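You operate a simulated robot arm through the tools that you are given. There is no shell and no other tool. Be economical: measure what you need, move in short steps, check, and stop when the job is done.

The job below is to be done with a simulated two-armed robot. You get a single attempt, and the scene is never put back.

Task
Put the flange scourer on the hose bench top away on the wheel bench top. Then put the wax pad on the steel table shelf. Then put the green end cap on top of the orange beacon dome. Then take the bench brush and put it on top of the grit pan. The order counts. Set down upright: flange scourer, wax pad, green end cap.

The check looks at the end state, three seconds after you hand in, the way a careful person would. Anything else that was tipped, shoved, dropped, spilled or broken makes it a failure. A push-on lid holds only when it is set on centred and level and pressed home; a screw cap is set on level and turned clockwise until tight.

Robot
Two 7-joint arms with two-finger parallel grippers on one trunk, on a base that drives. Base frame: it is fixed to the floor where the robot stands at the start and does not move with it; the origin is under the middle of the robot, x ahead of it, y to its left, z up; the surface under the hand at the start is at about z = 86. Units: cm, degrees, N and s.
The left shoulder is at the start at [5, 16.8, 113.2], the right one opposite. With the tool pointing down near the work surface each hand reaches from about 22 to 66 cm from the robot's upright axis, wherever it stands, measured 20 degrees to its own side. Places, roughly: beacon dome (10x10x12 cm) [-110, 20, 80]; bench brush (17x5x14 cm) [-100, -80, 90]; flange scourer (10x6x10 cm) [50, 10, 90]; green end cap (8x8x10 cm) [40, 40, 90]; grit pan (23x22x13 cm) [-110, -100, 90]; steel table shelf [-120, 50, 20]; wax pad (10x6x10 cm) [50, -10, 90]; wheel bench top [370, -670, 80]. Payload 1.57 kg a hand.
The TCP of each hand is the grasp point between the finger pads, 3 cm short of the fingertips. In the tool frame z runs along the fingers and y along their closing line. Largest opening 8 cm; finger width 1.7, thickness 1.2; the body of the gripper, 4 by 8.2 cm, starts 8 cm behind the TCP.
Orientation is that of the tool frame in the base frame, as a unit quaternion [x, y, z, w]. With the fingers straight down and closing along the base's y, the tool's x points along the base's -x, its y along +y and its z along -z.

Tools
- The arms move only by the tool servo_tool. It takes "left_plan", "right_plan" or both (then of equal length, played together; a hand with none holds still); each is a list that holds one entry, the list of rows, each a list of 6 numbers: the shift along the tool's x, y, z in cm, then the turn, a rotation vector about the tool's x, y, z in rad. In form: [[[tx, ty, tz, rx, ry, rz], ...]]. A call has 1 to 8 rows; each row is the pose to reach, as a shift and turn from the pose commanded when the call began, along the tool's axes at that moment. "left_jaw" and "right_jaw" are, for a hand that has rows, the opening, from 0 (shut) to 1 (fully open), set as the call begins (left out, the last holds). Rows are played at 5 a second. More than 5 cm and 8.6 degrees between two rows, or a gripper value outside its range, and nothing of the call is played. Where a pose cannot be reached the arm comes as near as it can. A force on the tool above 40 N (or 10 N above the force at the start of the call, whichever is more), or a blocked arm, ends the call early, and 0.2 s more pass. The fingers move at their own pace (about 4.5 cm/s each) and stop on an object; they squeeze with about 36 N. The grip force told is the motor's: it shows also when the fingers shut on nothing. Time passes only in rows, and 0.2 s behind the last, so rows that repeat a pose let the fingers close. The reply holds the time, the measured pose of the TCP, the force on the tool along the base axes, the opening and the grip force, in the units named above and with some noise, with the torque about the TCP (base axes, N m) and any sound that the robot's microphone picked up, and new pictures: "show" is both (left out), scene, wrist or none (wrist: the cameras of the hands that moved).
- Cameras (640 x 400 px; columns grow to the right, rows downward): "scene" is now at [12.31, 2.92, 134.32]; the picture's right is [0.32, -0.95, 0.00], its down [-0.54, -0.18, -0.82] and it looks along [0.78, 0.27, -0.57] (base axes); focal length 259 px, centre (320, 200). "left" rides on the left gripper at [7.2, 0.7, -12.2] in its tool frame; the picture's right is [-0.09, 1.00, 0.00], its down [-0.84, -0.08, -0.54] and it looks along [-0.54, -0.05, 0.84] (tool axes); focal length 238 px, centre (320, 200). "right" rides on the right gripper at [7.2, -0.7, -12.2] in its tool frame; the picture's right is [0.09, 1.00, 0.00], its down [-0.84, 0.08, -0.54] and it looks along [-0.54, 0.05, 0.84] (tool axes); focal length 238 px, centre (320, 200). There is no depth. A picture from a camera that has moved, and an enlarged one, comes with that camera's place and axes in the base frame and with its lens.
- slide_trunk(by): slides the trunk up (or, below 0, down) by that many cm; the arms and the scene camera ride with it, the base frame stays. It gives what a move gives, with no picture.
- base_move(legs): drives the robot by 1 to 6 legs, each [ahead, left, turn to the left] in cm, cm and degrees, along the robot's own axes; the way and the turn of a leg run together, so that a leg with both is an arc; at most 150 cm and 180 degrees a leg. The arms and the cameras ride along, it lands a little off, and it stops where it bumps. It gives what a move gives, and a new picture of the scene camera.
- pan_tilt(pan, tilt): turns the head with the scene camera to pan (to the left, within 80 degrees either way) and tilt (down, from -29 to 69), counted from straight ahead of the robot. It gives what a move gives, and a new picture of the scene camera.
- enlarge(camera, box): a new picture of the part [left, top, right, bottom] of that camera's present view, enlarged. It takes no simulated time.
- finish_job(): hands the job in; it is judged then, once.

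Go step by step. Nothing tells you exact positions but the pictures and the camera data: compare them with the known pose of the tool, close in by small moves and look again before you grip or let go. The budget is 165 turns and 260 pictures, counting those below and the enlarged ones. Unless the task says otherwise, let go and move clear before handing in.

The tools are called after "Emit:" as a command line: name --argument value ..., lists and objects as JSON in quotes. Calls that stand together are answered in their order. servo_tool: Moves the arms, as the interface text tells. Its arguments: {"type":"object","properties":{"left_plan":{"type":"array"},"left_jaw":{"type":"number"},"right_plan":{"type":"array"},"right_jaw":{"type":"number"},"show":{"type":"string","enum":["both","scene","wrist","none"]}},"required":[]} The other tools are called the same way: slide_trunk (by) slides the trunk up or down; base_move (legs) drives the base; pan_tilt (pan, tilt) turns the head that bears the scene camera; enlarge (camera, box) takes an enlarged picture of a part of a camera's view; finish_job () hands the job in.

At the start:

```text
clock: 0.0
left_tool_pos: [38.88, 30.48, 113.94]
left_tcp_rot: [-0.001, 1.0, 0.001, 0.0]
left_force: [-0.1, 0.4, 0.0]
left_wrist_torque: [0.0, -0.02, 0.01]
left_opening: 8.01
left_gripper_force: 0.0
right_tool_pos: [40.82, -4.63, 111.6]
right_tcp_rot: [0.0, 1.0, -0.001, 0.0]
right_force: [-0.8, 0.0, -0.4]
right_wrist_torque: [-0.01, 0.0, 0.0]
right_opening: 8.0
right_gripper_force: 0.0
trunk travel left (down, up): [-30.0, 14.3]
robot x, y, heading: [0.05, -0.07, -0.0]
head pan, tilt: [18.9, 34.8]
```

scene: 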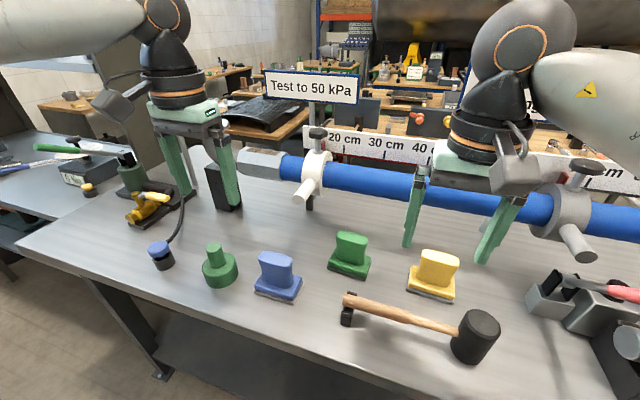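
right: 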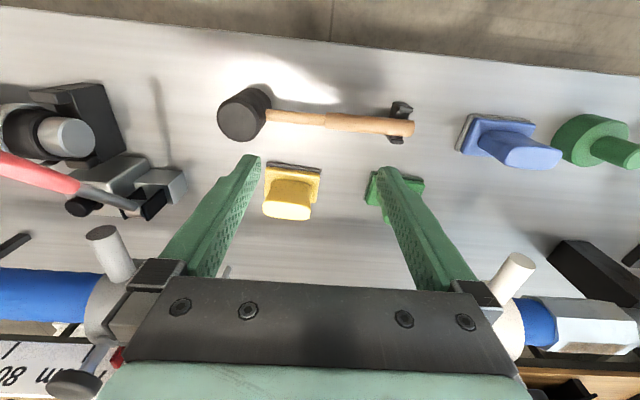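
left: 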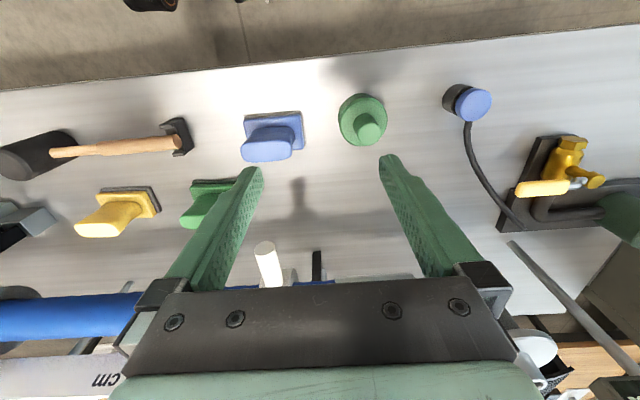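

I take the green pad near (54,10) to be the flange scourer, the yellow one near (53,-9) the wax pad, and the green round one near (42,38) the end cap. I'll look closer at the scourer and at the surroundings.

Emit:
enlarge --camera "scene" --box '[180, 200, 500, 400]'

Emit:
pan_tilt --pan -60 --tilt 15

```text
2.00 times, centred on (340, 300) of scene
camera zoom: at [12.31, 2.92, 134.32], right [0.32, -0.95, 0.0], down [-0.54, -0.18, -0.82], along [0.78, 0.27, -0.57], focal length 518 px, centre (280, 0)
```

zoom: 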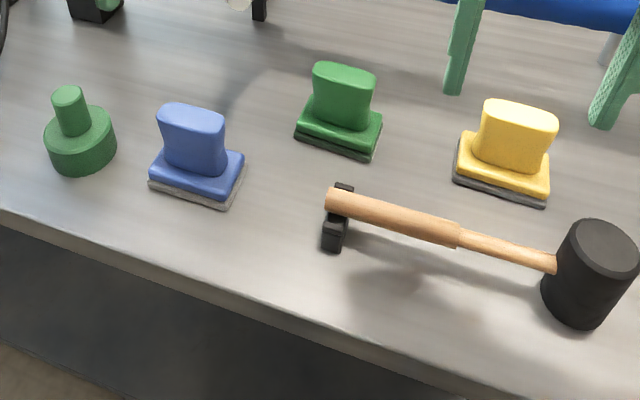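

```text
clock: 1.5
left_tool_pos: [38.87, 30.49, 113.98]
left_tcp_rot: [-0.002, 1.0, -0.001, 0.0]
left_force: [0.1, 0.4, 0.4]
left_wrist_torque: [-0.01, -0.02, -0.01]
left_opening: 8.0
left_gripper_force: 0.1
right_tool_pos: [40.66, -4.61, 111.45]
right_tcp_rot: [0.0, 1.0, -0.001, 0.001]
right_force: [0.5, -0.6, 0.2]
right_wrist_torque: [0.0, 0.0, 0.03]
right_opening: 7.98
right_gripper_force: 0.1
trunk travel left (down, up): [-30.0, 14.3]
robot x, y, heading: [0.09, -0.18, -0.1]
head pan, tilt: [-60.0, 15.0]
camera scene: at [8.64, -8.03, 137.49], right [-0.87, -0.5, 0.0], down [-0.13, 0.22, -0.97], along [0.48, -0.84, -0.26], focal length 259 px, centre (320, 200)
```

scene: 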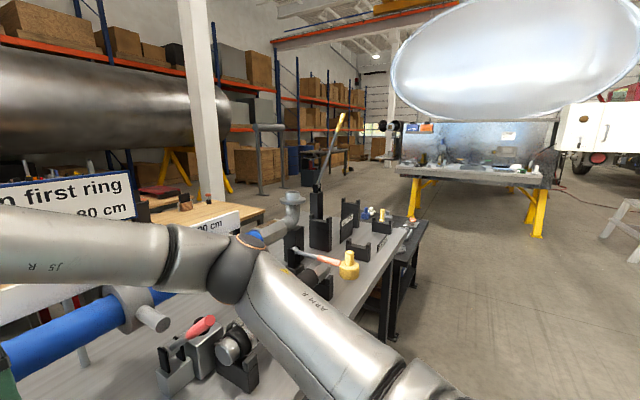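

The wheel bench should appear near column 326, row 152. I'll enlarge there.

Emit:
enlarge --camera "scene" --box '[240, 90, 440, 215]'

Emit:
pan_tilt --pan -80 --tilt 35

```text
3.20 times, centred on (340, 152) of scene
camera zoom: at [8.64, -8.03, 137.49], right [-0.87, -0.5, 0.0], down [-0.13, 0.22, -0.97], along [0.48, -0.84, -0.26], focal length 828 px, centre (256, 352)
```

zoom: 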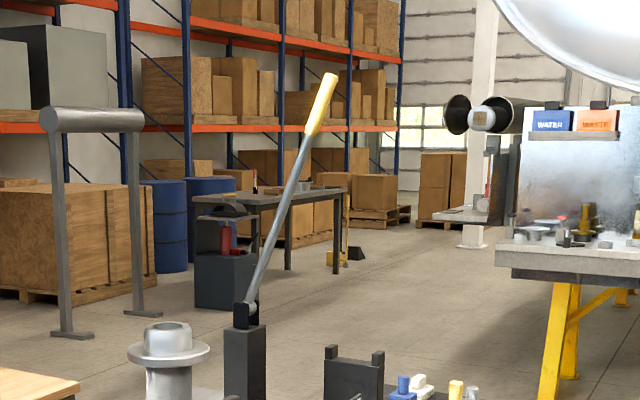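

```text
clock: 2.4
left_tool_pos: [38.85, 30.48, 113.9]
left_tcp_rot: [-0.001, 1.0, 0.001, -0.001]
left_force: [0.0, 0.0, -0.1]
left_wrist_torque: [0.02, 0.02, -0.02]
left_opening: 7.99
left_gripper_force: 0.1
right_tool_pos: [40.85, -4.59, 111.61]
right_tcp_rot: [0.0, 1.0, 0.0, 0.0]
right_force: [0.3, -0.6, 0.1]
right_wrist_torque: [0.01, 0.03, -0.01]
right_opening: 7.99
right_gripper_force: 0.1
trunk travel left (down, up): [-30.0, 14.3]
robot x, y, heading: [0.02, 0.03, 0.1]
head pan, tilt: [-80.0, 35.0]
camera scene: at [5.5, -8.61, 134.29], right [-0.98, -0.17, 0.0], down [-0.1, 0.56, -0.82], along [0.14, -0.81, -0.57], focal length 259 px, centre (320, 200)
```

scene: 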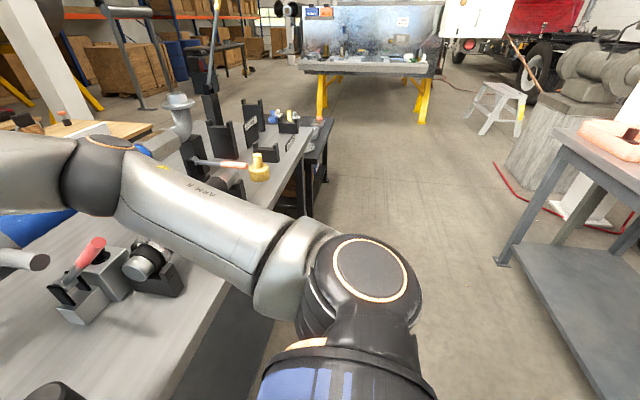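

The aisle runs between x≈-90 and x≈25, and the wheel bench stands beyond the end of the hose bench. First I'll bring the left hand above the scourer, turning it 90° so that it closes across the handle.

Emit:
servo_tool --left_plan '[[[-1.5, -2.5, 0, 0, 0, 0.149], [-3, -5, 0, 0, 0, 0.298], [-4.5, -7.5, 0, 0, 0, 0.447], [-6, -10, 0, 0, 0, 0.596], [-7.5, -12.5, 0, 0, 0, 0.745], [-9, -15, 0, 0, 0, 0.894], [-10.5, -17.5, 0, 0, 0, 1.043], [-12, -20.2, 0, 0, 0, 1.19]]]' --left_jaw 1 --show "wrist"

Emit:
pan_tilt --pan 0 --tilt 45

```text
clock: 4.2
left_tool_pos: [45.13, 17.83, 114.84]
left_tcp_rot: [0.554, 0.832, 0.0, 0.001]
left_force: [-0.3, -0.1, 0.9]
left_wrist_torque: [0.01, -0.02, -0.02]
left_opening: 7.98
left_gripper_force: 0.0
left hand out of reach, approached as far as the arm can: row 5, 6, 7, 8
right_tool_pos: [40.81, -4.5, 111.58]
right_tcp_rot: [0.0, 1.0, 0.0, 0.001]
right_force: [0.3, -0.2, -0.4]
right_wrist_torque: [0.0, 0.0, 0.01]
right_opening: 7.98
right_gripper_force: 0.0
trunk travel left (down, up): [-30.0, 14.3]
robot x, y, heading: [-0.13, 0.02, 0.1]
head pan, tilt: [-80.0, 35.0]
camera left: at [42.87, 24.7, 126.91], right [0.95, 0.3, 0.0], down [0.25, -0.8, 0.54], along [0.16, -0.52, -0.84], focal length 238 px, centre (320, 200)
```

left: 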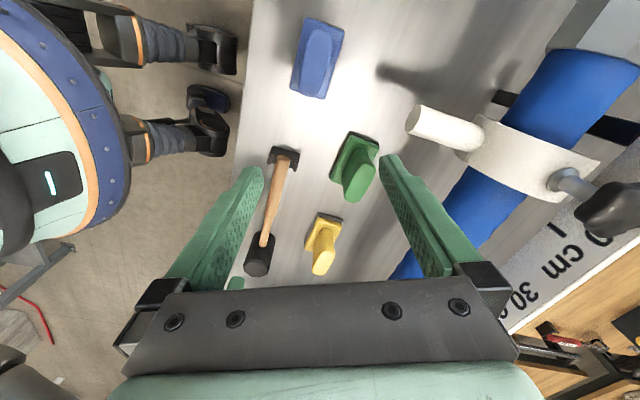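

```text
clock: 5.7
left_tool_pos: [45.21, 17.95, 114.78]
left_tcp_rot: [0.553, 0.833, 0.0, -0.001]
left_force: [-0.1, 0.9, 0.1]
left_wrist_torque: [-0.01, 0.02, 0.0]
left_opening: 8.0
left_gripper_force: 0.0
right_tool_pos: [40.8, -4.61, 111.52]
right_tcp_rot: [-0.001, 1.0, 0.0, 0.0]
right_force: [-0.1, 0.1, -0.1]
right_wrist_torque: [0.01, 0.0, 0.03]
right_opening: 8.02
right_gripper_force: 0.0
trunk travel left (down, up): [-30.0, 14.3]
robot x, y, heading: [-0.32, 0.11, -0.1]
head pan, tilt: [0.0, 45.0]
camera scene: at [12.1, 0.06, 132.81], right [0.0, -1.0, 0.0], down [-0.71, 0.0, -0.71], along [0.71, 0.0, -0.71], focal length 259 px, centre (320, 200)
```

scene: 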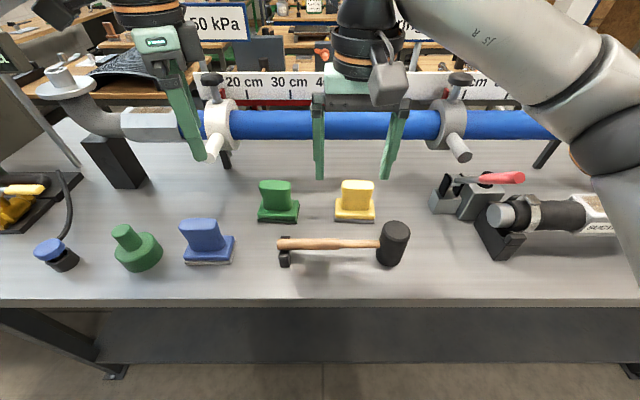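

The left arm stopped short at this height. I'll lower it a little and see what it does.

Emit:
servo_tool --left_plan '[[[0, 0, 2, 0, 0, 0], [0, 0, 4, 0, 0, 0], [0, 0, 6, 0, 0, 0], [0, 0, 6, 0, 0, 0]]]' --show "none"

```text
clock: 6.7
left_tool_pos: [45.25, 17.87, 108.4]
left_tcp_rot: [0.56, 0.829, 0.0, 0.0]
left_force: [0.4, 0.6, 0.5]
left_wrist_torque: [0.0, 0.01, -0.03]
left_opening: 7.98
left_gripper_force: 0.1
right_tool_pos: [40.87, -4.59, 111.43]
right_tcp_rot: [0.0, 1.0, 0.0, 0.0]
right_force: [-0.2, 0.0, -0.5]
right_wrist_torque: [0.01, -0.03, 0.01]
right_opening: 8.0
right_gripper_force: 0.1
trunk travel left (down, up): [-30.0, 14.3]
robot x, y, heading: [-0.02, -0.19, 0.0]
head pan, tilt: [0.0, 45.0]
```

It works from the reached pose. Now sideways toward the scourer.

Emit:
servo_tool --left_plan '[[[-2, 1, 0.5, 0, 0, 0], [-4, 2, 1, 0, 0, 0], [-6, 3, 1.5, 0, 0, 0], [-8, 4, 2, 0, 0, 0], [-10, 4.6, 2, 0, 0, 0], [-10.6, 4.6, 2, 0, 0, 0], [-10.6, 4.6, 2, 0, 0, 0]]]' --show "wrist"

```text
clock: 8.3
left_tool_pos: [47.57, 16.43, 105.43]
left_tcp_rot: [0.56, 0.829, 0.0, 0.002]
left_force: [0.5, -0.4, -0.7]
left_wrist_torque: [-0.02, -0.03, 0.0]
left_opening: 7.99
left_gripper_force: 0.0
left hand out of reach, approached as far as the arm can: row 2, 3, 4, 5, 6, 7
right_tool_pos: [40.82, -4.61, 111.55]
right_tcp_rot: [0.001, 1.0, 0.0, 0.0]
right_force: [-0.2, -0.3, 0.1]
right_wrist_torque: [-0.05, -0.02, 0.0]
right_opening: 8.01
right_gripper_force: 0.1
trunk travel left (down, up): [-30.0, 14.3]
robot x, y, heading: [-0.05, 0.02, -0.1]
head pan, tilt: [0.0, 45.0]
camera left: at [45.35, 23.32, 117.46], right [0.96, 0.29, 0.0], down [0.24, -0.8, 0.54], along [0.16, -0.52, -0.84], focal length 238 px, centre (320, 200)
```

left: 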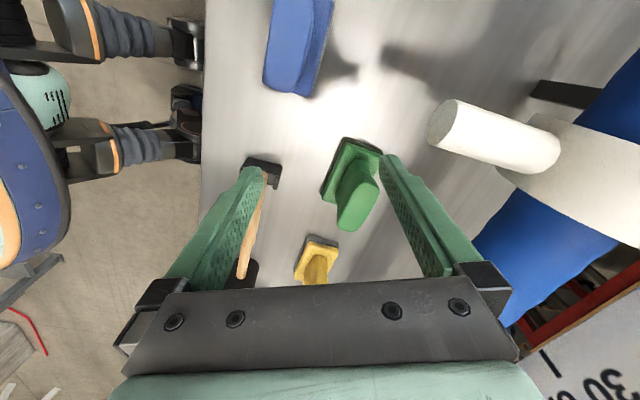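

I'll look at the base clearance and lower the hand further before trying again.

Emit:
servo_tool --left_plan '[[[0, 0, 2, 0, 0, 0], [0, 0, 4, 0, 0, 0], [-2, 1, 4.5, 0, 0, 0], [-4, 2, 4.5, 0, 0, 0], [-6, 3, 4.5, 0, 0, 0], [-6, 3, 4.5, 0, 0, 0]]]' --show "none"

Emit:
pan_tilt --pan 0 --tilt 69

```text
clock: 9.7
left_tool_pos: [48.2, 16.77, 101.13]
left_tcp_rot: [0.559, 0.829, 0.001, 0.001]
left_force: [-1.1, -0.5, -0.6]
left_wrist_torque: [0.0, 0.02, -0.01]
left_opening: 7.97
left_gripper_force: 0.1
left hand out of reach, approached as far as the arm can: row 3, 4, 5, 6
right_tool_pos: [40.81, -4.52, 111.49]
right_tcp_rot: [-0.001, 1.0, 0.0, 0.0]
right_force: [0.0, 0.6, -0.2]
right_wrist_torque: [-0.01, 0.0, -0.03]
right_opening: 8.01
right_gripper_force: 0.0
trunk travel left (down, up): [-30.0, 14.3]
robot x, y, heading: [-0.39, 0.03, -0.1]
head pan, tilt: [0.0, 45.0]
```

```text
clock: 10.6
left_tool_pos: [48.15, 16.72, 100.92]
left_tcp_rot: [0.56, 0.828, 0.0, 0.001]
left_force: [0.5, 0.1, -0.5]
left_wrist_torque: [0.02, -0.03, -0.03]
left_opening: 7.98
left_gripper_force: 0.1
right_tool_pos: [40.85, -4.51, 111.53]
right_tcp_rot: [0.0, 1.0, -0.001, 0.0]
right_force: [0.3, -0.6, 0.6]
right_wrist_torque: [0.02, 0.01, -0.01]
right_opening: 7.98
right_gripper_force: 0.1
trunk travel left (down, up): [-30.0, 14.3]
robot x, y, heading: [-0.22, 0.13, -0.1]
head pan, tilt: [0.0, 68.8]
camera scene: at [9.57, 0.06, 129.92], right [0.0, -1.0, 0.0], down [-0.93, 0.0, -0.36], along [0.36, 0.0, -0.93], focal length 259 px, centre (320, 200)
```

scene: 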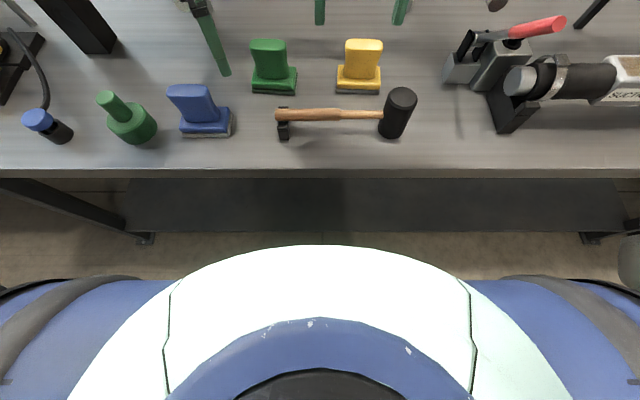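

The limit seems to come from the wrist turn. The handle is about 6.5 cm wide, so I can grip it along y without the turn. I'll turn back.

Emit:
servo_tool --left_plan '[[[0, 0, -1, 0, 0, -0.149], [0, 0, -2, 0, 0, -0.298], [0, 0, -3, 0, 0, -0.447], [0, 0, -3, 0, 0, -0.596], [0, 0, -3, 0, 0, -0.745], [0, 0, -3, 0, 0, -0.894], [0, 0, -3, 0, 0, -1.043], [0, 0, -3, 0, 0, -1.19]]]' --show "none"

```text
clock: 12.4
left_tool_pos: [47.89, 16.69, 103.93]
left_tcp_rot: [-0.002, 1.0, 0.001, 0.001]
left_force: [0.4, -0.8, -0.5]
left_wrist_torque: [0.01, 0.02, 0.02]
left_opening: 8.01
left_gripper_force: 0.0
right_tool_pos: [40.85, -4.55, 111.45]
right_tcp_rot: [0.001, 1.0, 0.0, -0.001]
right_force: [-0.5, 0.0, 0.4]
right_wrist_torque: [0.01, 0.03, 0.0]
right_opening: 8.0
right_gripper_force: 0.1
trunk travel left (down, up): [-30.0, 14.3]
robot x, y, heading: [-0.05, -0.18, 0.3]
head pan, tilt: [0.0, 68.8]
```

Emit:
servo_tool --left_plan '[[[-1.5, -2, 0, 0, 0, 0], [-3, -4, 0, 0, 0, 0], [-4.5, -6, 0, 0, 0, 0], [-5.4, -6.7, 0, 0, 0, 0], [-5.4, -6.7, 0, 0, 0, 0]]]' --show "wrist"

Emit:
enlarge --camera "scene" --box '[160, 0, 400, 150]'

```text
clock: 13.6
left_tool_pos: [47.58, 16.28, 103.52]
left_tcp_rot: [-0.002, 1.0, 0.0, 0.001]
left_force: [-0.1, 0.3, -1.2]
left_wrist_torque: [0.01, 0.01, 0.03]
left_opening: 8.01
left_gripper_force: 0.0
left hand out of reach, approached as far as the arm can: row 1, 2, 3, 4, 5
right_tool_pos: [40.79, -4.57, 111.48]
right_tcp_rot: [0.0, 1.0, 0.0, 0.0]
right_force: [0.2, 0.5, 0.7]
right_wrist_torque: [-0.03, -0.02, 0.0]
right_opening: 8.01
right_gripper_force: 0.1
trunk travel left (down, up): [-30.0, 14.3]
robot x, y, heading: [0.16, 0.14, 0.2]
head pan, tilt: [0.0, 68.8]
camera left: at [40.29, 16.91, 115.65], right [0.09, 1.0, 0.0], down [0.84, -0.08, 0.54], along [0.54, -0.05, -0.84], focal length 238 px, centre (320, 200)
```

left: 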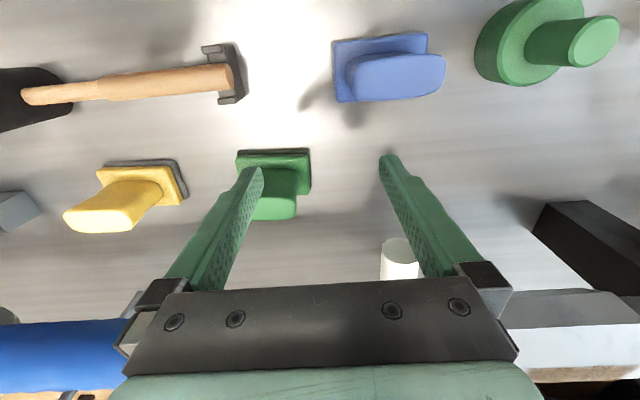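

```text
2.67 times, centred on (280, 75) of scene
camera zoom: at [9.56, 0.06, 129.92], right [0.0, -1.0, 0.0], down [-0.93, 0.0, -0.36], along [0.36, 0.0, -0.93], focal length 690 px, centre (427, 533)
```

zoom: 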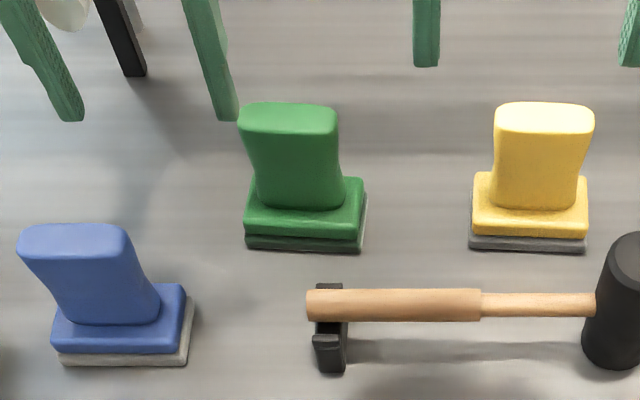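

It is still limited. I'll test pure +x to learn whether the limit is radial or sideways.

Emit:
servo_tool --left_plan '[[[-2, 0, -0.5, 0, 0, 0], [-4, 0, -0.5, 0, 0, 0], [-6, 0, -0.5, 0, 0, 0], [-6, 0, -0.5, 0, 0, 0]]]' --show "none"

Emit:
servo_tool --right_plan '[[[-2, 1, 1, 0, 0, 0], [-4, 2, 1, 0, 0, 0], [-6, 3, 1, 0, 0, 0], [-8, 3, 1, 0, 0, 0], [-8, 3, 1, 0, 0, 0]]]' --show "none"

```text
clock: 14.6
left_tool_pos: [50.26, 19.15, 104.05]
left_tcp_rot: [-0.001, 1.0, -0.001, 0.001]
left_force: [-0.5, 1.1, -0.1]
left_wrist_torque: [0.0, 0.02, 0.03]
left_opening: 8.0
left_gripper_force: 0.1
left hand out of reach, approached as far as the arm can: row 1, 2, 3, 4
right_tool_pos: [40.78, -4.67, 111.53]
right_tcp_rot: [0.001, 1.0, -0.001, 0.001]
right_force: [-0.3, 0.7, 0.6]
right_wrist_torque: [0.01, 0.0, 0.02]
right_opening: 8.0
right_gripper_force: 0.1
trunk travel left (down, up): [-30.0, 14.3]
robot x, y, heading: [-0.11, -0.33, 0.0]
head pan, tilt: [0.0, 68.8]
```

```text
clock: 15.8
left_tool_pos: [50.31, 19.1, 103.99]
left_tcp_rot: [0.0, 1.0, -0.002, 0.0]
left_force: [-0.2, -0.5, 0.2]
left_wrist_torque: [0.01, -0.01, 0.0]
left_opening: 7.99
left_gripper_force: 0.1
right_tool_pos: [48.82, -1.54, 110.45]
right_tcp_rot: [0.0, 1.0, 0.0, 0.0]
right_force: [0.1, -0.2, -0.1]
right_wrist_torque: [0.0, 0.0, -0.02]
right_opening: 8.02
right_gripper_force: 0.0
trunk travel left (down, up): [-30.0, 14.3]
robot x, y, heading: [0.12, -0.07, 0.1]
head pan, tilt: [0.0, 68.8]
```

The right hand moves freely, so the two arms were likely limiting each other. I'll bring the left back out and use the right for the scourer.

Emit:
servo_tool --left_plan '[[[2, 2, -2, 0, 0, 0], [4, 5, -5, 0, 0, 0], [7, 8, -8, 0, 0, 0], [10, 12, -9, 0, 0, 0], [13, 16, -9, 0, 0, 0], [14, 18, -9, 0, 0, 0]]]' --show "none"

Emit:
servo_tool --right_plan '[[[-1, 3, 1, 0, 0, 0], [-2, 6, 2, 0, 0, 0], [-3.5, 9, 3, 0, 0, 0], [-4.7, 11.5, 4, 0, 0, 0], [-4.7, 11.5, 4, 0, 0, 0]]]' --right_jaw 1 --show "wrist"

```text
refused: row 3 steps farther than a row can; nothing moved
```

```text
clock: 17.0
left_tool_pos: [50.33, 19.12, 104.09]
left_tcp_rot: [-0.001, 1.0, -0.002, 0.001]
left_force: [-0.1, -0.5, 0.9]
left_wrist_torque: [0.0, 0.01, -0.05]
left_opening: 8.0
left_gripper_force: 0.2
right_tool_pos: [52.13, 7.44, 106.24]
right_tcp_rot: [0.0, 1.0, 0.0, 0.002]
right_force: [-0.6, -0.1, 0.3]
right_wrist_torque: [-0.02, -0.01, 0.0]
right_opening: 8.01
right_gripper_force: 0.1
right hand out of reach, approached as far as the arm can: row 3, 4, 5
trunk travel left (down, up): [-30.0, 14.3]
robot x, y, heading: [-0.04, 0.39, 0.2]
head pan, tilt: [0.0, 68.8]
camera right: at [44.91, 6.76, 118.53], right [-0.09, 1.0, 0.0], down [0.84, 0.08, 0.54], along [0.54, 0.05, -0.84], focal length 238 px, centre (320, 200)
```

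right: 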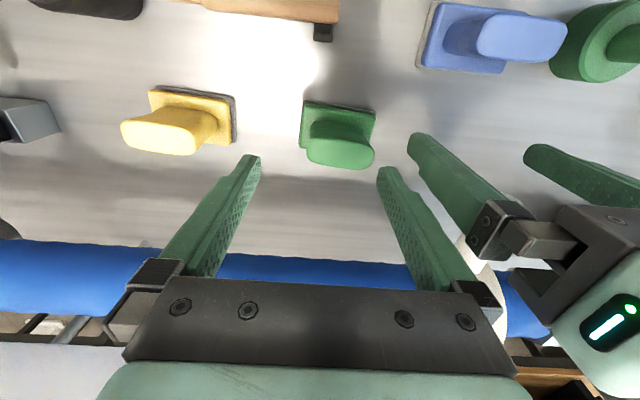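

Confirmed: the hands were blocking each other. Now the left retreats.

Emit:
servo_tool --left_plan '[[[0.5, 3.5, -1, 0, 0, 0], [2, 6, -4, 0, 0, 0], [4, 9, -6, 0, 0, 0], [6.5, 12, -8, 0, 0, 0], [9, 15, -9, 0, 0, 0], [12, 17, -9, 0, 0, 0]]]' --show "none"

Emit:
servo_tool --right_plan '[[[-0.7, 1.2, 0, 0, 0, 0], [-1.4, 2.4, 0, 0, 0, 0], [-1.4, 2.4, 0, 0, 0, 0]]]' --show "both"

```text
clock: 18.4
left_tool_pos: [38.49, 35.84, 113.19]
left_tcp_rot: [0.001, 1.0, -0.001, 0.0]
left_force: [-0.8, -0.1, 0.0]
left_wrist_torque: [0.01, -0.01, 0.03]
left_opening: 8.0
left_gripper_force: 0.0
right_tool_pos: [52.06, 7.47, 106.34]
right_tcp_rot: [0.0, 1.0, -0.001, 0.001]
right_force: [0.1, 0.0, 0.0]
right_wrist_torque: [0.01, 0.01, 0.02]
right_opening: 8.03
right_gripper_force: 0.2
trunk travel left (down, up): [-30.0, 14.3]
robot x, y, heading: [-0.3, -0.03, -0.2]
head pan, tilt: [0.0, 68.8]
```

```text
clock: 19.2
left_tool_pos: [38.36, 35.85, 113.27]
left_tcp_rot: [-0.001, 1.0, 0.0, 0.002]
left_force: [-0.3, 0.7, 0.6]
left_wrist_torque: [0.03, -0.01, -0.01]
left_opening: 7.99
left_gripper_force: 0.1
right_tool_pos: [52.14, 7.38, 106.14]
right_tcp_rot: [0.0, 1.0, 0.001, 0.001]
right_force: [0.5, 0.6, 0.5]
right_wrist_torque: [-0.03, 0.01, -0.02]
right_opening: 8.01
right_gripper_force: 0.1
right hand out of reach, approached as far as the arm can: row 1, 2, 3
trunk travel left (down, up): [-30.0, 14.3]
robot x, y, heading: [-0.27, -0.06, 0.2]
head pan, tilt: [0.0, 68.8]
camera scene: at [9.56, 0.06, 129.92], right [0.0, -1.0, 0.0], down [-0.93, 0.0, -0.36], along [0.36, 0.0, -0.93], focal length 259 px, centre (320, 200)
camera right: at [44.9, 6.71, 118.53], right [-0.09, 1.0, 0.0], down [0.84, 0.08, 0.54], along [0.54, 0.05, -0.84], focal length 238 px, centre (320, 200)
```

scene: 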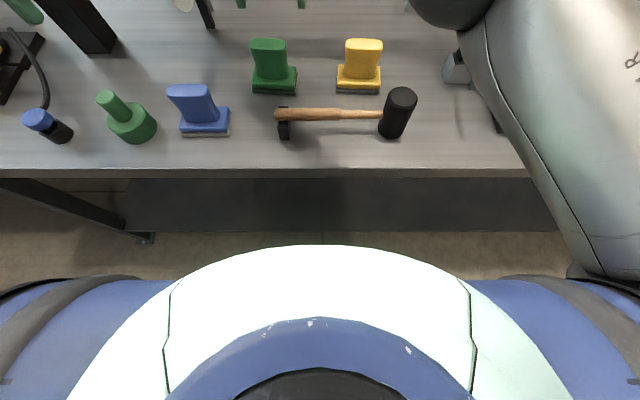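
right: 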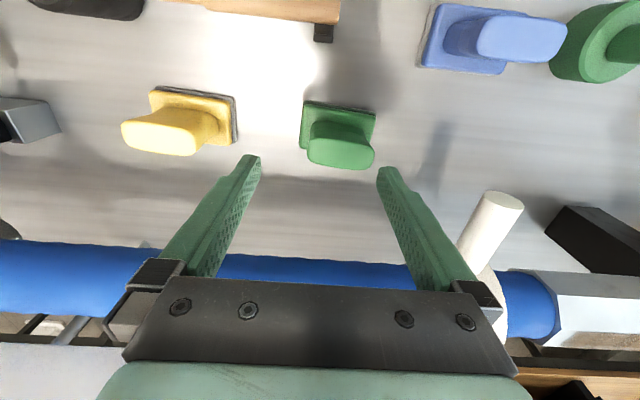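

Emit:
servo_tool --right_plan '[[[0, 0, 2, 0, 0, 0], [0, 0, 4, 0, 0, 0], [-0.7, 1, 4.5, 0, 0, 0], [-1.3, 2.1, 4.5, 0, 0, 0], [-1.3, 2.1, 4.5, 0, 0, 0]]]' --show "wrist"

```text
clock: 20.4
left_tool_pos: [38.51, 35.87, 113.3]
left_tcp_rot: [-0.001, 1.0, 0.0, 0.001]
left_force: [-0.9, -0.2, -1.1]
left_wrist_torque: [0.0, -0.02, 0.01]
left_opening: 7.99
left_gripper_force: 0.1
right_tool_pos: [52.77, 8.24, 101.84]
right_tcp_rot: [0.0, 1.0, 0.001, 0.001]
right_force: [-0.2, 0.2, -0.1]
right_wrist_torque: [0.01, 0.0, 0.02]
right_opening: 8.03
right_gripper_force: 0.0
right hand out of reach, approached as far as the arm can: row 3, 4, 5
trunk travel left (down, up): [-30.0, 14.3]
robot x, y, heading: [-0.0, -0.24, 0.0]
head pan, tilt: [0.0, 68.8]
camera right: at [45.43, 7.46, 114.04], right [-0.09, 1.0, 0.0], down [0.84, 0.08, 0.54], along [0.54, 0.05, -0.84], focal length 238 px, centre (320, 200)
```

right: 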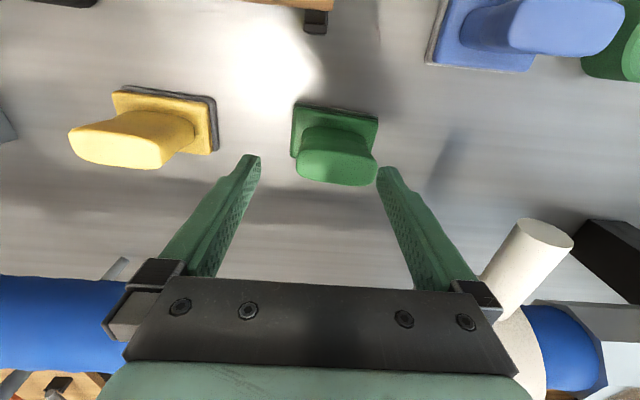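

It is slightly short in y. Raising the trunk should give more reach.

Emit:
slide_trunk --by 10

Emit:
servo_tool --right_plan '[[[0, 0, 3, 0, 0, 0], [0, 0, 6, 0, 0, 0], [0, 0, 9, 0, 0, 0], [-0.4, 0.7, 9.5, 0, 0, 0], [-0.7, 1.4, 9.5, 0, 0, 0], [-0.7, 1.4, 9.5, 0, 0, 0]]]' --show "wrist"

```text
clock: 21.7
left_tool_pos: [38.45, 35.88, 123.24]
left_tcp_rot: [-0.002, 1.0, 0.0, 0.0]
left_force: [0.0, 0.1, 1.0]
left_wrist_torque: [0.0, -0.01, 0.02]
left_opening: 7.99
left_gripper_force: 0.1
right_tool_pos: [52.68, 8.26, 111.71]
right_tcp_rot: [0.0, 1.0, 0.002, 0.0]
right_force: [1.2, -1.0, 0.2]
right_wrist_torque: [0.01, -0.01, 0.01]
right_opening: 7.99
right_gripper_force: 0.1
trunk travel left (down, up): [-40.0, 4.3]
robot x, y, heading: [-0.22, -0.27, 0.2]
head pan, tilt: [0.0, 68.8]
```

```text
clock: 23.1
left_tool_pos: [38.48, 35.86, 123.31]
left_tcp_rot: [-0.001, 1.0, 0.001, 0.0]
left_force: [0.0, 0.4, -0.2]
left_wrist_torque: [0.01, -0.03, -0.02]
left_opening: 7.99
left_gripper_force: 0.0
right_tool_pos: [53.08, 8.97, 102.24]
right_tcp_rot: [0.0, 1.0, 0.001, 0.001]
right_force: [-0.7, 0.0, 0.6]
right_wrist_torque: [0.01, -0.03, 0.04]
right_opening: 7.99
right_gripper_force: 0.1
right hand out of reach, approached as far as the arm can: row 5, 6
trunk travel left (down, up): [-40.0, 4.3]
robot x, y, heading: [-0.08, 0.36, -0.2]
head pan, tilt: [0.0, 68.8]
camera right: at [45.83, 8.16, 114.46], right [-0.09, 1.0, 0.0], down [0.84, 0.08, 0.54], along [0.54, 0.05, -0.84], focal length 238 px, centre (320, 200)
```

right: 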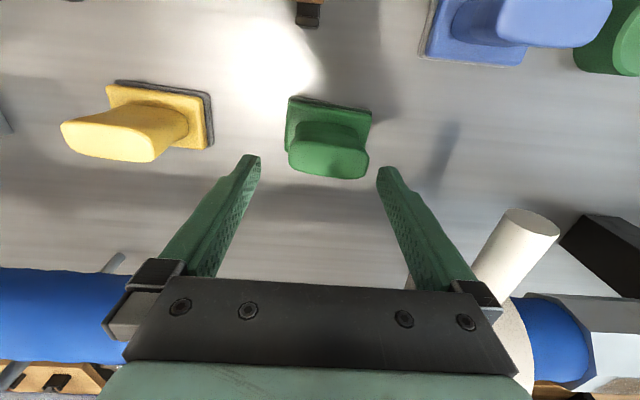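

Emit:
servo_tool --right_plan '[[[0, 0, 1, 0, 0, 0], [-0.3, 0.6, 2, 0, 0, 0], [-0.4, 0.6, 2, 0, 0, 0]]]' --show "wrist"

Emit:
enlarge --camera "right" --box '[240, 80, 400, 180]'

```text
clock: 23.9
left_tool_pos: [38.52, 35.75, 123.29]
left_tcp_rot: [-0.001, 1.0, 0.0, 0.001]
left_force: [0.2, -0.4, 1.1]
left_wrist_torque: [0.04, -0.02, 0.02]
left_opening: 8.01
left_gripper_force: 0.1
right_tool_pos: [53.14, 8.9, 100.16]
right_tcp_rot: [0.0, 1.0, 0.001, 0.002]
right_force: [-0.6, 0.5, 0.0]
right_wrist_torque: [-0.03, 0.01, 0.0]
right_opening: 8.0
right_gripper_force: 0.0
right hand out of reach, approached as far as the arm can: row 2, 3
trunk travel left (down, up): [-40.0, 4.3]
robot x, y, heading: [0.21, 0.07, 0.2]
head pan, tilt: [0.0, 68.8]
camera right: at [45.85, 8.1, 112.5], right [-0.09, 1.0, 0.0], down [0.83, 0.08, 0.55], along [0.54, 0.05, -0.84], focal length 238 px, centre (320, 200)
```

right: 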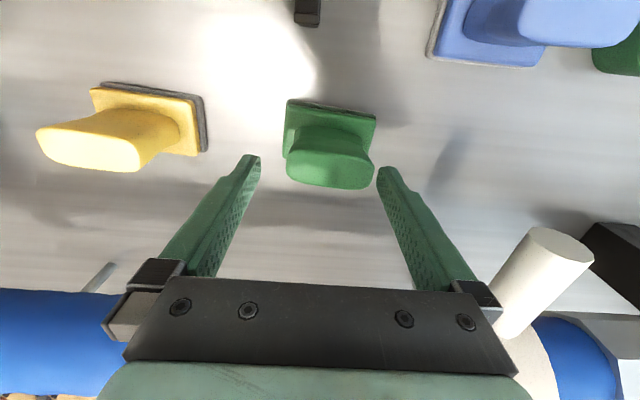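

```text
4.00 times, centred on (320, 130) of right
camera zoom: at [45.85, 8.1, 112.5], right [-0.09, 1.0, 0.0], down [0.83, 0.08, 0.55], along [0.54, 0.05, -0.84], focal length 953 px, centre (320, 480)
```

zoom: 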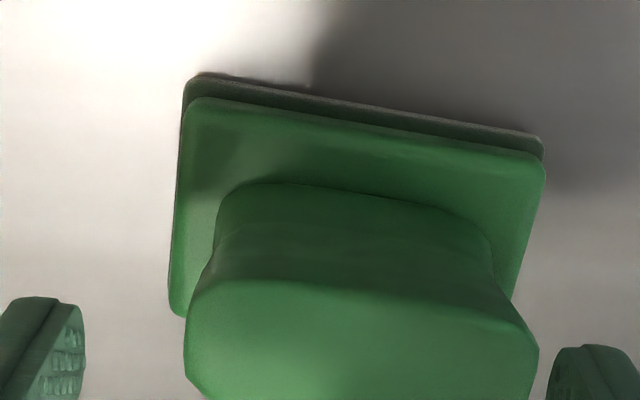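

I'm short by about 0.7 cm in y. I'll rise and shift the base a little to the left.

Emit:
servo_tool --right_plan '[[[0, 0, -2, 0, 0, 0], [0, 0, -4, 0, 0, 0]]]' --show "none"

Emit:
base_move --legs '[[0, 4, 0]]'

```text
clock: 24.5
left_tool_pos: [38.48, 35.75, 123.1]
left_tcp_rot: [-0.001, 1.0, 0.0, 0.0]
left_force: [-0.1, 0.4, 0.7]
left_wrist_torque: [-0.03, -0.01, 0.03]
left_opening: 8.02
left_gripper_force: 0.0
right_tool_pos: [53.01, 8.97, 104.18]
right_tcp_rot: [0.001, 1.0, 0.001, 0.001]
right_force: [0.3, 0.5, 1.6]
right_wrist_torque: [0.01, 0.02, -0.01]
right_opening: 8.01
right_gripper_force: 0.0
trunk travel left (down, up): [-40.0, 4.3]
robot x, y, heading: [0.01, 0.34, -0.2]
head pan, tilt: [0.0, 68.8]
```

```text
clock: 25.5
left_tool_pos: [38.46, 39.68, 123.34]
left_tcp_rot: [0.0, 1.0, 0.0, -0.001]
left_force: [-0.1, -1.1, 0.5]
left_wrist_torque: [-0.03, 0.02, 0.0]
left_opening: 7.97
left_gripper_force: 0.1
right_tool_pos: [53.07, 12.76, 104.34]
right_tcp_rot: [0.001, 1.0, 0.001, 0.001]
right_force: [0.1, 0.2, 0.4]
right_wrist_torque: [0.03, 0.04, 0.01]
right_opening: 8.0
right_gripper_force: 0.1
trunk travel left (down, up): [-40.0, 4.3]
robot x, y, heading: [0.27, 4.09, -0.0]
head pan, tilt: [0.0, 68.8]
camera scene: at [9.56, 4.01, 139.92], right [0.0, -1.0, 0.0], down [-0.93, 0.0, -0.36], along [0.36, 0.0, -0.93], focal length 259 px, centre (320, 200)
```

scene: 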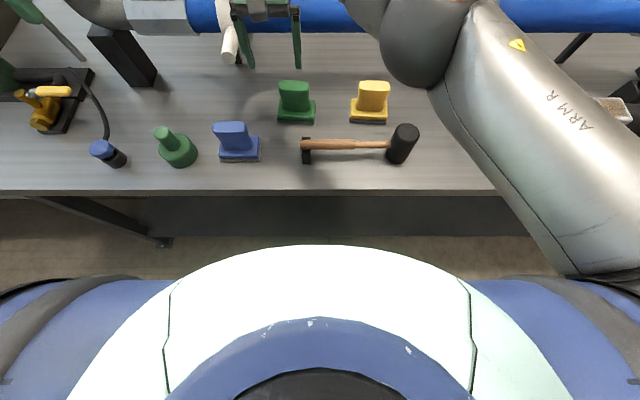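

Emit:
servo_tool --right_plan '[[[0, -1.5, 0, 0, 0, 0.03], [-0.3, -3.1, 0, 0, 0, 0.06], [-0.3, -3.1, 2, 0, 0, 0.06], [-0.3, -3.1, 4, 0, 0, 0.06], [-0.3, -3.1, 4, 0, 0, 0.06]]]' --show "wrist"

```text
clock: 26.7
left_tool_pos: [38.56, 39.65, 123.32]
left_tcp_rot: [0.0, 1.0, 0.0, 0.001]
left_force: [0.1, 0.4, -0.7]
left_wrist_torque: [-0.01, -0.03, -0.01]
left_opening: 8.01
left_gripper_force: 0.0
right_tool_pos: [53.29, 9.64, 100.22]
right_tcp_rot: [0.031, 1.0, 0.001, 0.001]
right_force: [-0.5, -0.6, -0.4]
right_wrist_torque: [0.01, 0.02, 0.02]
right_opening: 7.98
right_gripper_force: 0.0
trunk travel left (down, up): [-40.0, 4.3]
robot x, y, heading: [0.0, 3.84, -0.1]
head pan, tilt: [0.0, 68.8]
camera right: at [45.96, 9.36, 112.46], right [-0.03, 1.0, 0.0], down [0.84, 0.03, 0.54], along [0.54, 0.02, -0.84], focal length 238 px, centre (320, 200)
```

right: 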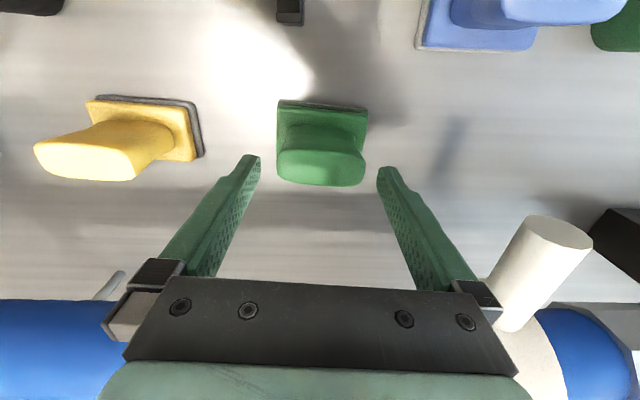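

Centred. I'll descend and close.

Emit:
servo_tool --right_plan '[[[0, 0, 1.5, 0, 0, 0], [0, 0, 3, 0, 0, 0], [0, 0, 4.5, 0, 0, 0], [0, 0, 5.5, 0, 0, 0], [0, 0, 5.5, 0, 0, 0]]]' --show "wrist"

```text
clock: 27.9
left_tool_pos: [38.59, 39.73, 123.31]
left_tcp_rot: [0.0, 1.0, 0.0, 0.001]
left_force: [0.4, 0.4, 0.5]
left_wrist_torque: [-0.02, 0.01, 0.0]
left_opening: 7.98
left_gripper_force: 0.1
right_tool_pos: [53.34, 9.75, 94.75]
right_tcp_rot: [0.03, 1.0, 0.001, 0.001]
right_force: [-0.9, -0.4, -1.1]
right_wrist_torque: [-0.03, -0.02, -0.01]
right_opening: 8.0
right_gripper_force: 0.1
trunk travel left (down, up): [-40.0, 4.3]
robot x, y, heading: [-0.27, 3.97, -0.0]
head pan, tilt: [0.0, 68.8]
camera right: at [46.08, 9.32, 107.02], right [-0.03, 1.0, 0.0], down [0.84, 0.03, 0.54], along [0.54, 0.02, -0.84], focal length 238 px, centre (320, 200)
```

right: 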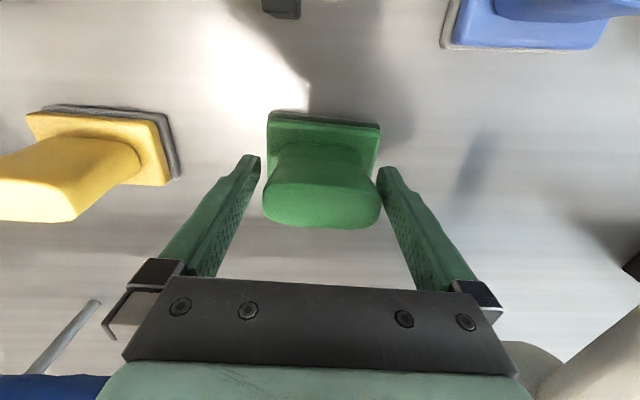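

Emit:
servo_tool --right_plan '[[[0, 0, 0, 0, 0, 0], [0, 0, 0, 0, 0, 0], [0, 0, 0, 0, 0, 0], [0, 0, -1.5, 0, 0, 0], [0, 0, -3, 0, 0, 0], [0, 0, -3, 0, 0, 0]]]' --right_jaw 0 --show "wrist"

```text
clock: 29.3
left_tool_pos: [38.52, 39.7, 123.24]
left_tcp_rot: [0.001, 1.0, 0.0, 0.0]
left_force: [0.4, -0.2, -0.9]
left_wrist_torque: [0.01, -0.01, -0.02]
left_opening: 7.99
left_gripper_force: 0.1
right_tool_pos: [53.2, 9.68, 97.82]
right_tcp_rot: [0.03, 1.0, 0.001, 0.0]
right_force: [0.6, -0.8, -1.6]
right_wrist_torque: [-0.02, 0.0, -0.01]
right_opening: 6.88
right_gripper_force: 36.0
trunk travel left (down, up): [-40.0, 4.3]
robot x, y, heading: [-0.06, 3.89, 0.1]
head pan, tilt: [0.0, 68.8]
camera right: at [45.99, 9.34, 110.11], right [-0.03, 1.0, 0.0], down [0.84, 0.03, 0.54], along [0.54, 0.02, -0.84], focal length 238 px, centre (320, 200)
```

right: 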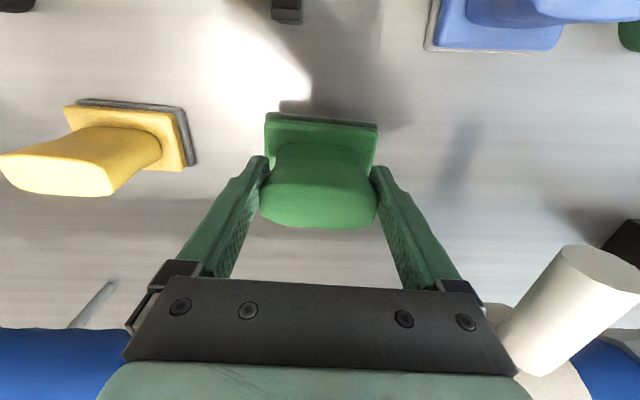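

The scourer is held. I'll lift it and draw it in close.

Emit:
servo_tool --right_plan '[[[0, 0, -5, 0, 0, 0], [1.5, 0, -9, 0, 0, 0], [4, -2, -12, 0, 0, 0], [7, -5, -14, 0, 0, 0], [10, -8, -15, 0, 0, 0], [13, -11, -15, 0, 0, 0], [16, -14, -15, 0, 0, 0], [18, -18, -15, 0, 0, 0]]]' --show "wrist"

```text
clock: 31.1
left_tool_pos: [38.42, 39.59, 123.19]
left_tcp_rot: [0.0, 1.0, 0.0, 0.001]
left_force: [-0.6, -0.5, 0.1]
left_wrist_torque: [0.06, -0.01, -0.01]
left_opening: 8.01
left_gripper_force: 0.1
right_tool_pos: [34.06, -7.5, 112.57]
right_tcp_rot: [0.029, 1.0, 0.001, 0.001]
right_force: [-0.5, -0.5, -1.7]
right_wrist_torque: [0.01, 0.01, -0.02]
right_opening: 6.87
right_gripper_force: 35.9
trunk travel left (down, up): [-40.0, 4.3]
robot x, y, heading: [0.1, 3.97, 0.2]
head pan, tilt: [0.0, 68.8]
camera right: at [26.79, -7.81, 124.89], right [-0.03, 1.0, 0.0], down [0.84, 0.02, 0.54], along [0.54, 0.02, -0.84], focal length 238 px, centre (320, 200)
```

right: 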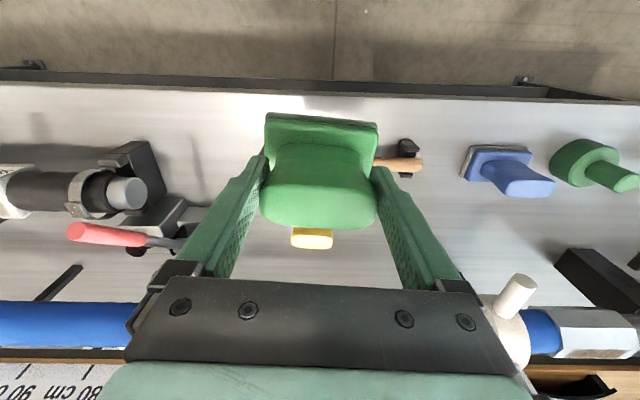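

I'll back out of the bench and look right.

Emit:
base_move --legs '[[-32, 0, 0]]'

Emit:
pan_tilt --pan -80 --tilt 35

```text
clock: 33.3
left_tool_pos: [6.11, 39.79, 123.2]
left_tcp_rot: [0.001, 1.0, -0.001, 0.0]
left_force: [-0.6, -0.3, 0.5]
left_wrist_torque: [0.03, 0.0, 0.01]
left_opening: 8.03
left_gripper_force: 0.1
right_tool_pos: [1.61, -7.38, 112.55]
right_tcp_rot: [0.03, 1.0, 0.001, 0.001]
right_force: [0.2, 0.9, -2.9]
right_wrist_torque: [-0.02, 0.04, 0.0]
right_opening: 6.86
right_gripper_force: 36.2
trunk travel left (down, up): [-40.0, 4.3]
robot x, y, heading: [-32.59, 3.98, -0.1]
head pan, tilt: [0.0, 68.8]
camera scene: at [-22.94, 3.99, 139.92], right [0.0, -1.0, 0.0], down [-0.93, 0.0, -0.36], along [0.36, 0.0, -0.93], focal length 259 px, centre (320, 200)
```

scene: 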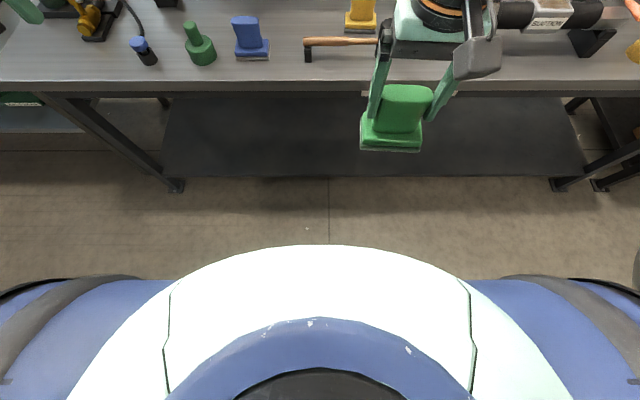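

```text
clock: 34.8
left_tool_pos: [6.2, 39.68, 123.21]
left_tcp_rot: [0.001, 1.0, 0.0, 0.0]
left_force: [-0.7, -0.3, 0.4]
left_wrist_torque: [0.03, -0.02, 0.01]
left_opening: 8.02
left_gripper_force: 0.0
right_tool_pos: [1.6, -7.33, 112.61]
right_tcp_rot: [0.031, 1.0, 0.001, 0.001]
right_force: [0.3, -0.3, -3.4]
right_wrist_torque: [0.05, 0.05, -0.02]
right_opening: 6.89
right_gripper_force: 36.0
trunk travel left (down, up): [-40.0, 4.3]
robot x, y, heading: [-32.09, 3.82, 0.0]
head pan, tilt: [-80.0, 35.0]
camera scene: at [-26.96, -4.68, 144.28], right [-0.99, -0.17, 0.0], down [-0.1, 0.57, -0.82], along [0.14, -0.81, -0.57], focal length 259 px, centre (320, 200)
```

scene: 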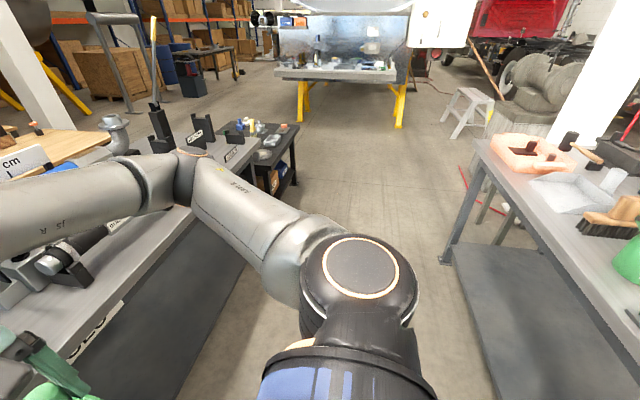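

The aisle is clear to the right. I'll strafe down it.

Emit:
base_move --legs '[[0, -150, 0], [0, -140, 0]]'

Emit:
pan_tilt --pan -40 --tilt 20

```text
clock: 60.1
left_tool_pos: [3.95, -250.54, 123.25]
left_tcp_rot: [0.009, 1.0, 0.001, 0.0]
left_force: [0.7, -0.2, 0.7]
left_wrist_torque: [0.02, 0.01, -0.02]
left_opening: 8.01
left_gripper_force: 0.2
right_tool_pos: [-1.13, -297.72, 112.53]
right_tcp_rot: [0.039, 0.999, 0.0, 0.001]
right_force: [-0.4, 0.3, -2.5]
right_wrist_torque: [0.02, -0.01, 0.0]
right_opening: 6.88
right_gripper_force: 35.9
trunk travel left (down, up): [-40.0, 4.3]
robot x, y, heading: [-35.12, -285.66, -1.4]
head pan, tilt: [-80.0, 35.0]
camera scene: at [-29.86, -294.36, 144.29], right [-0.99, -0.16, 0.0], down [-0.09, 0.57, -0.82], along [0.13, -0.81, -0.57], focal length 259 px, centre (320, 200)
```

scene: 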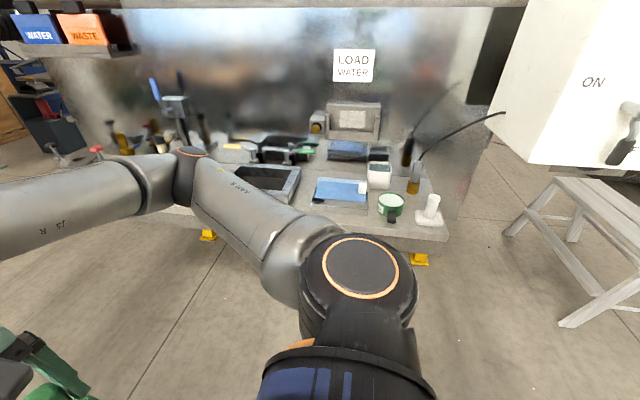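

```text
clock: 61.2
left_tool_pos: [3.94, -250.54, 123.29]
left_tcp_rot: [0.009, 1.0, 0.0, 0.0]
left_force: [-0.5, 0.4, 0.0]
left_wrist_torque: [0.0, -0.01, 0.02]
left_opening: 8.0
left_gripper_force: 0.0
right_tool_pos: [-1.23, -297.55, 112.62]
right_tcp_rot: [0.039, 0.999, 0.001, 0.001]
right_force: [-0.5, 0.0, -2.0]
right_wrist_torque: [0.0, 0.0, -0.03]
right_opening: 6.88
right_gripper_force: 36.1
trunk travel left (down, up): [-40.0, 4.3]
robot x, y, heading: [-35.29, -285.68, -1.2]
head pan, tilt: [-40.0, 20.0]
camera scene: at [-24.21, -291.78, 146.67], right [-0.66, -0.75, 0.0], down [-0.26, 0.23, -0.94], along [0.71, -0.62, -0.34], focal length 259 px, centre (320, 200)
```

scene: 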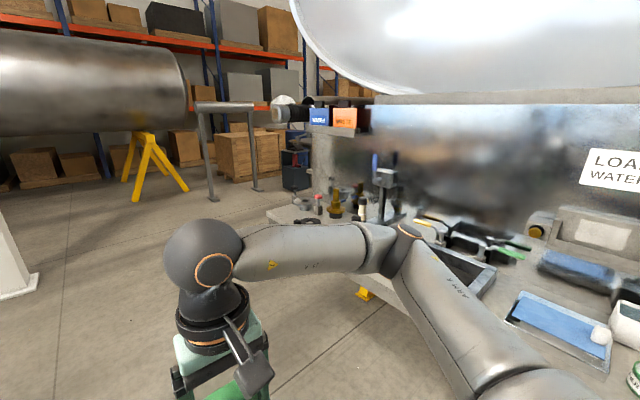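

I'll drive ahead past the water bench.

Emit:
base_move --legs '[[150, 0, 1], [100, 0, 0]]'

Emit:
pan_tilt --pan -65 --tilt 15

```text
clock: 73.4
left_tool_pos: [253.77, -251.14, 123.12]
left_tcp_rot: [0.001, 1.0, -0.001, 0.0]
left_force: [-0.5, 0.7, 0.1]
left_wrist_torque: [0.0, 0.01, 0.04]
left_opening: 8.01
left_gripper_force: 0.0
right_tool_pos: [249.15, -298.08, 112.57]
right_tcp_rot: [0.032, 0.999, 0.001, 0.0]
right_force: [0.7, -0.4, -2.3]
right_wrist_torque: [0.0, 0.04, 0.0]
right_opening: 6.85
right_gripper_force: 36.1
trunk travel left (down, up): [-40.0, 4.3]
robot x, y, heading: [214.92, -286.47, -0.3]
head pan, tilt: [-40.0, 20.0]
camera scene: at [226.22, -292.79, 146.67], right [-0.65, -0.76, 0.0], down [-0.26, 0.22, -0.94], along [0.72, -0.61, -0.34], focal length 259 px, centre (320, 200)
```

scene: 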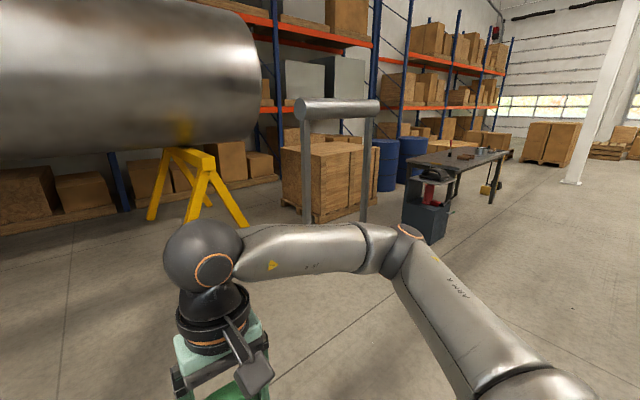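

```text
clock: 74.3
left_tool_pos: [253.64, -251.14, 123.32]
left_tcp_rot: [0.002, 1.0, 0.0, -0.001]
left_force: [0.0, -1.0, -0.7]
left_wrist_torque: [-0.01, -0.02, 0.0]
left_opening: 8.0
left_gripper_force: 0.0
right_tool_pos: [249.24, -298.27, 112.62]
right_tcp_rot: [0.032, 0.999, 0.001, 0.001]
right_force: [-0.3, -0.3, -3.0]
right_wrist_torque: [-0.02, 0.01, 0.01]
right_opening: 6.88
right_gripper_force: 35.5
trunk travel left (down, up): [-40.0, 4.3]
robot x, y, heading: [215.37, -287.02, -0.2]
head pan, tilt: [-65.0, 15.0]
camera scene: at [223.01, -295.25, 147.48], right [-0.91, -0.42, 0.0], down [-0.11, 0.24, -0.97], along [0.41, -0.88, -0.26], focal length 259 px, centre (320, 200)
```

scene: 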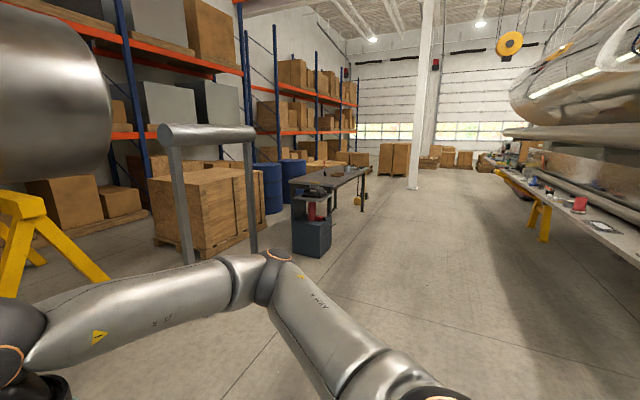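

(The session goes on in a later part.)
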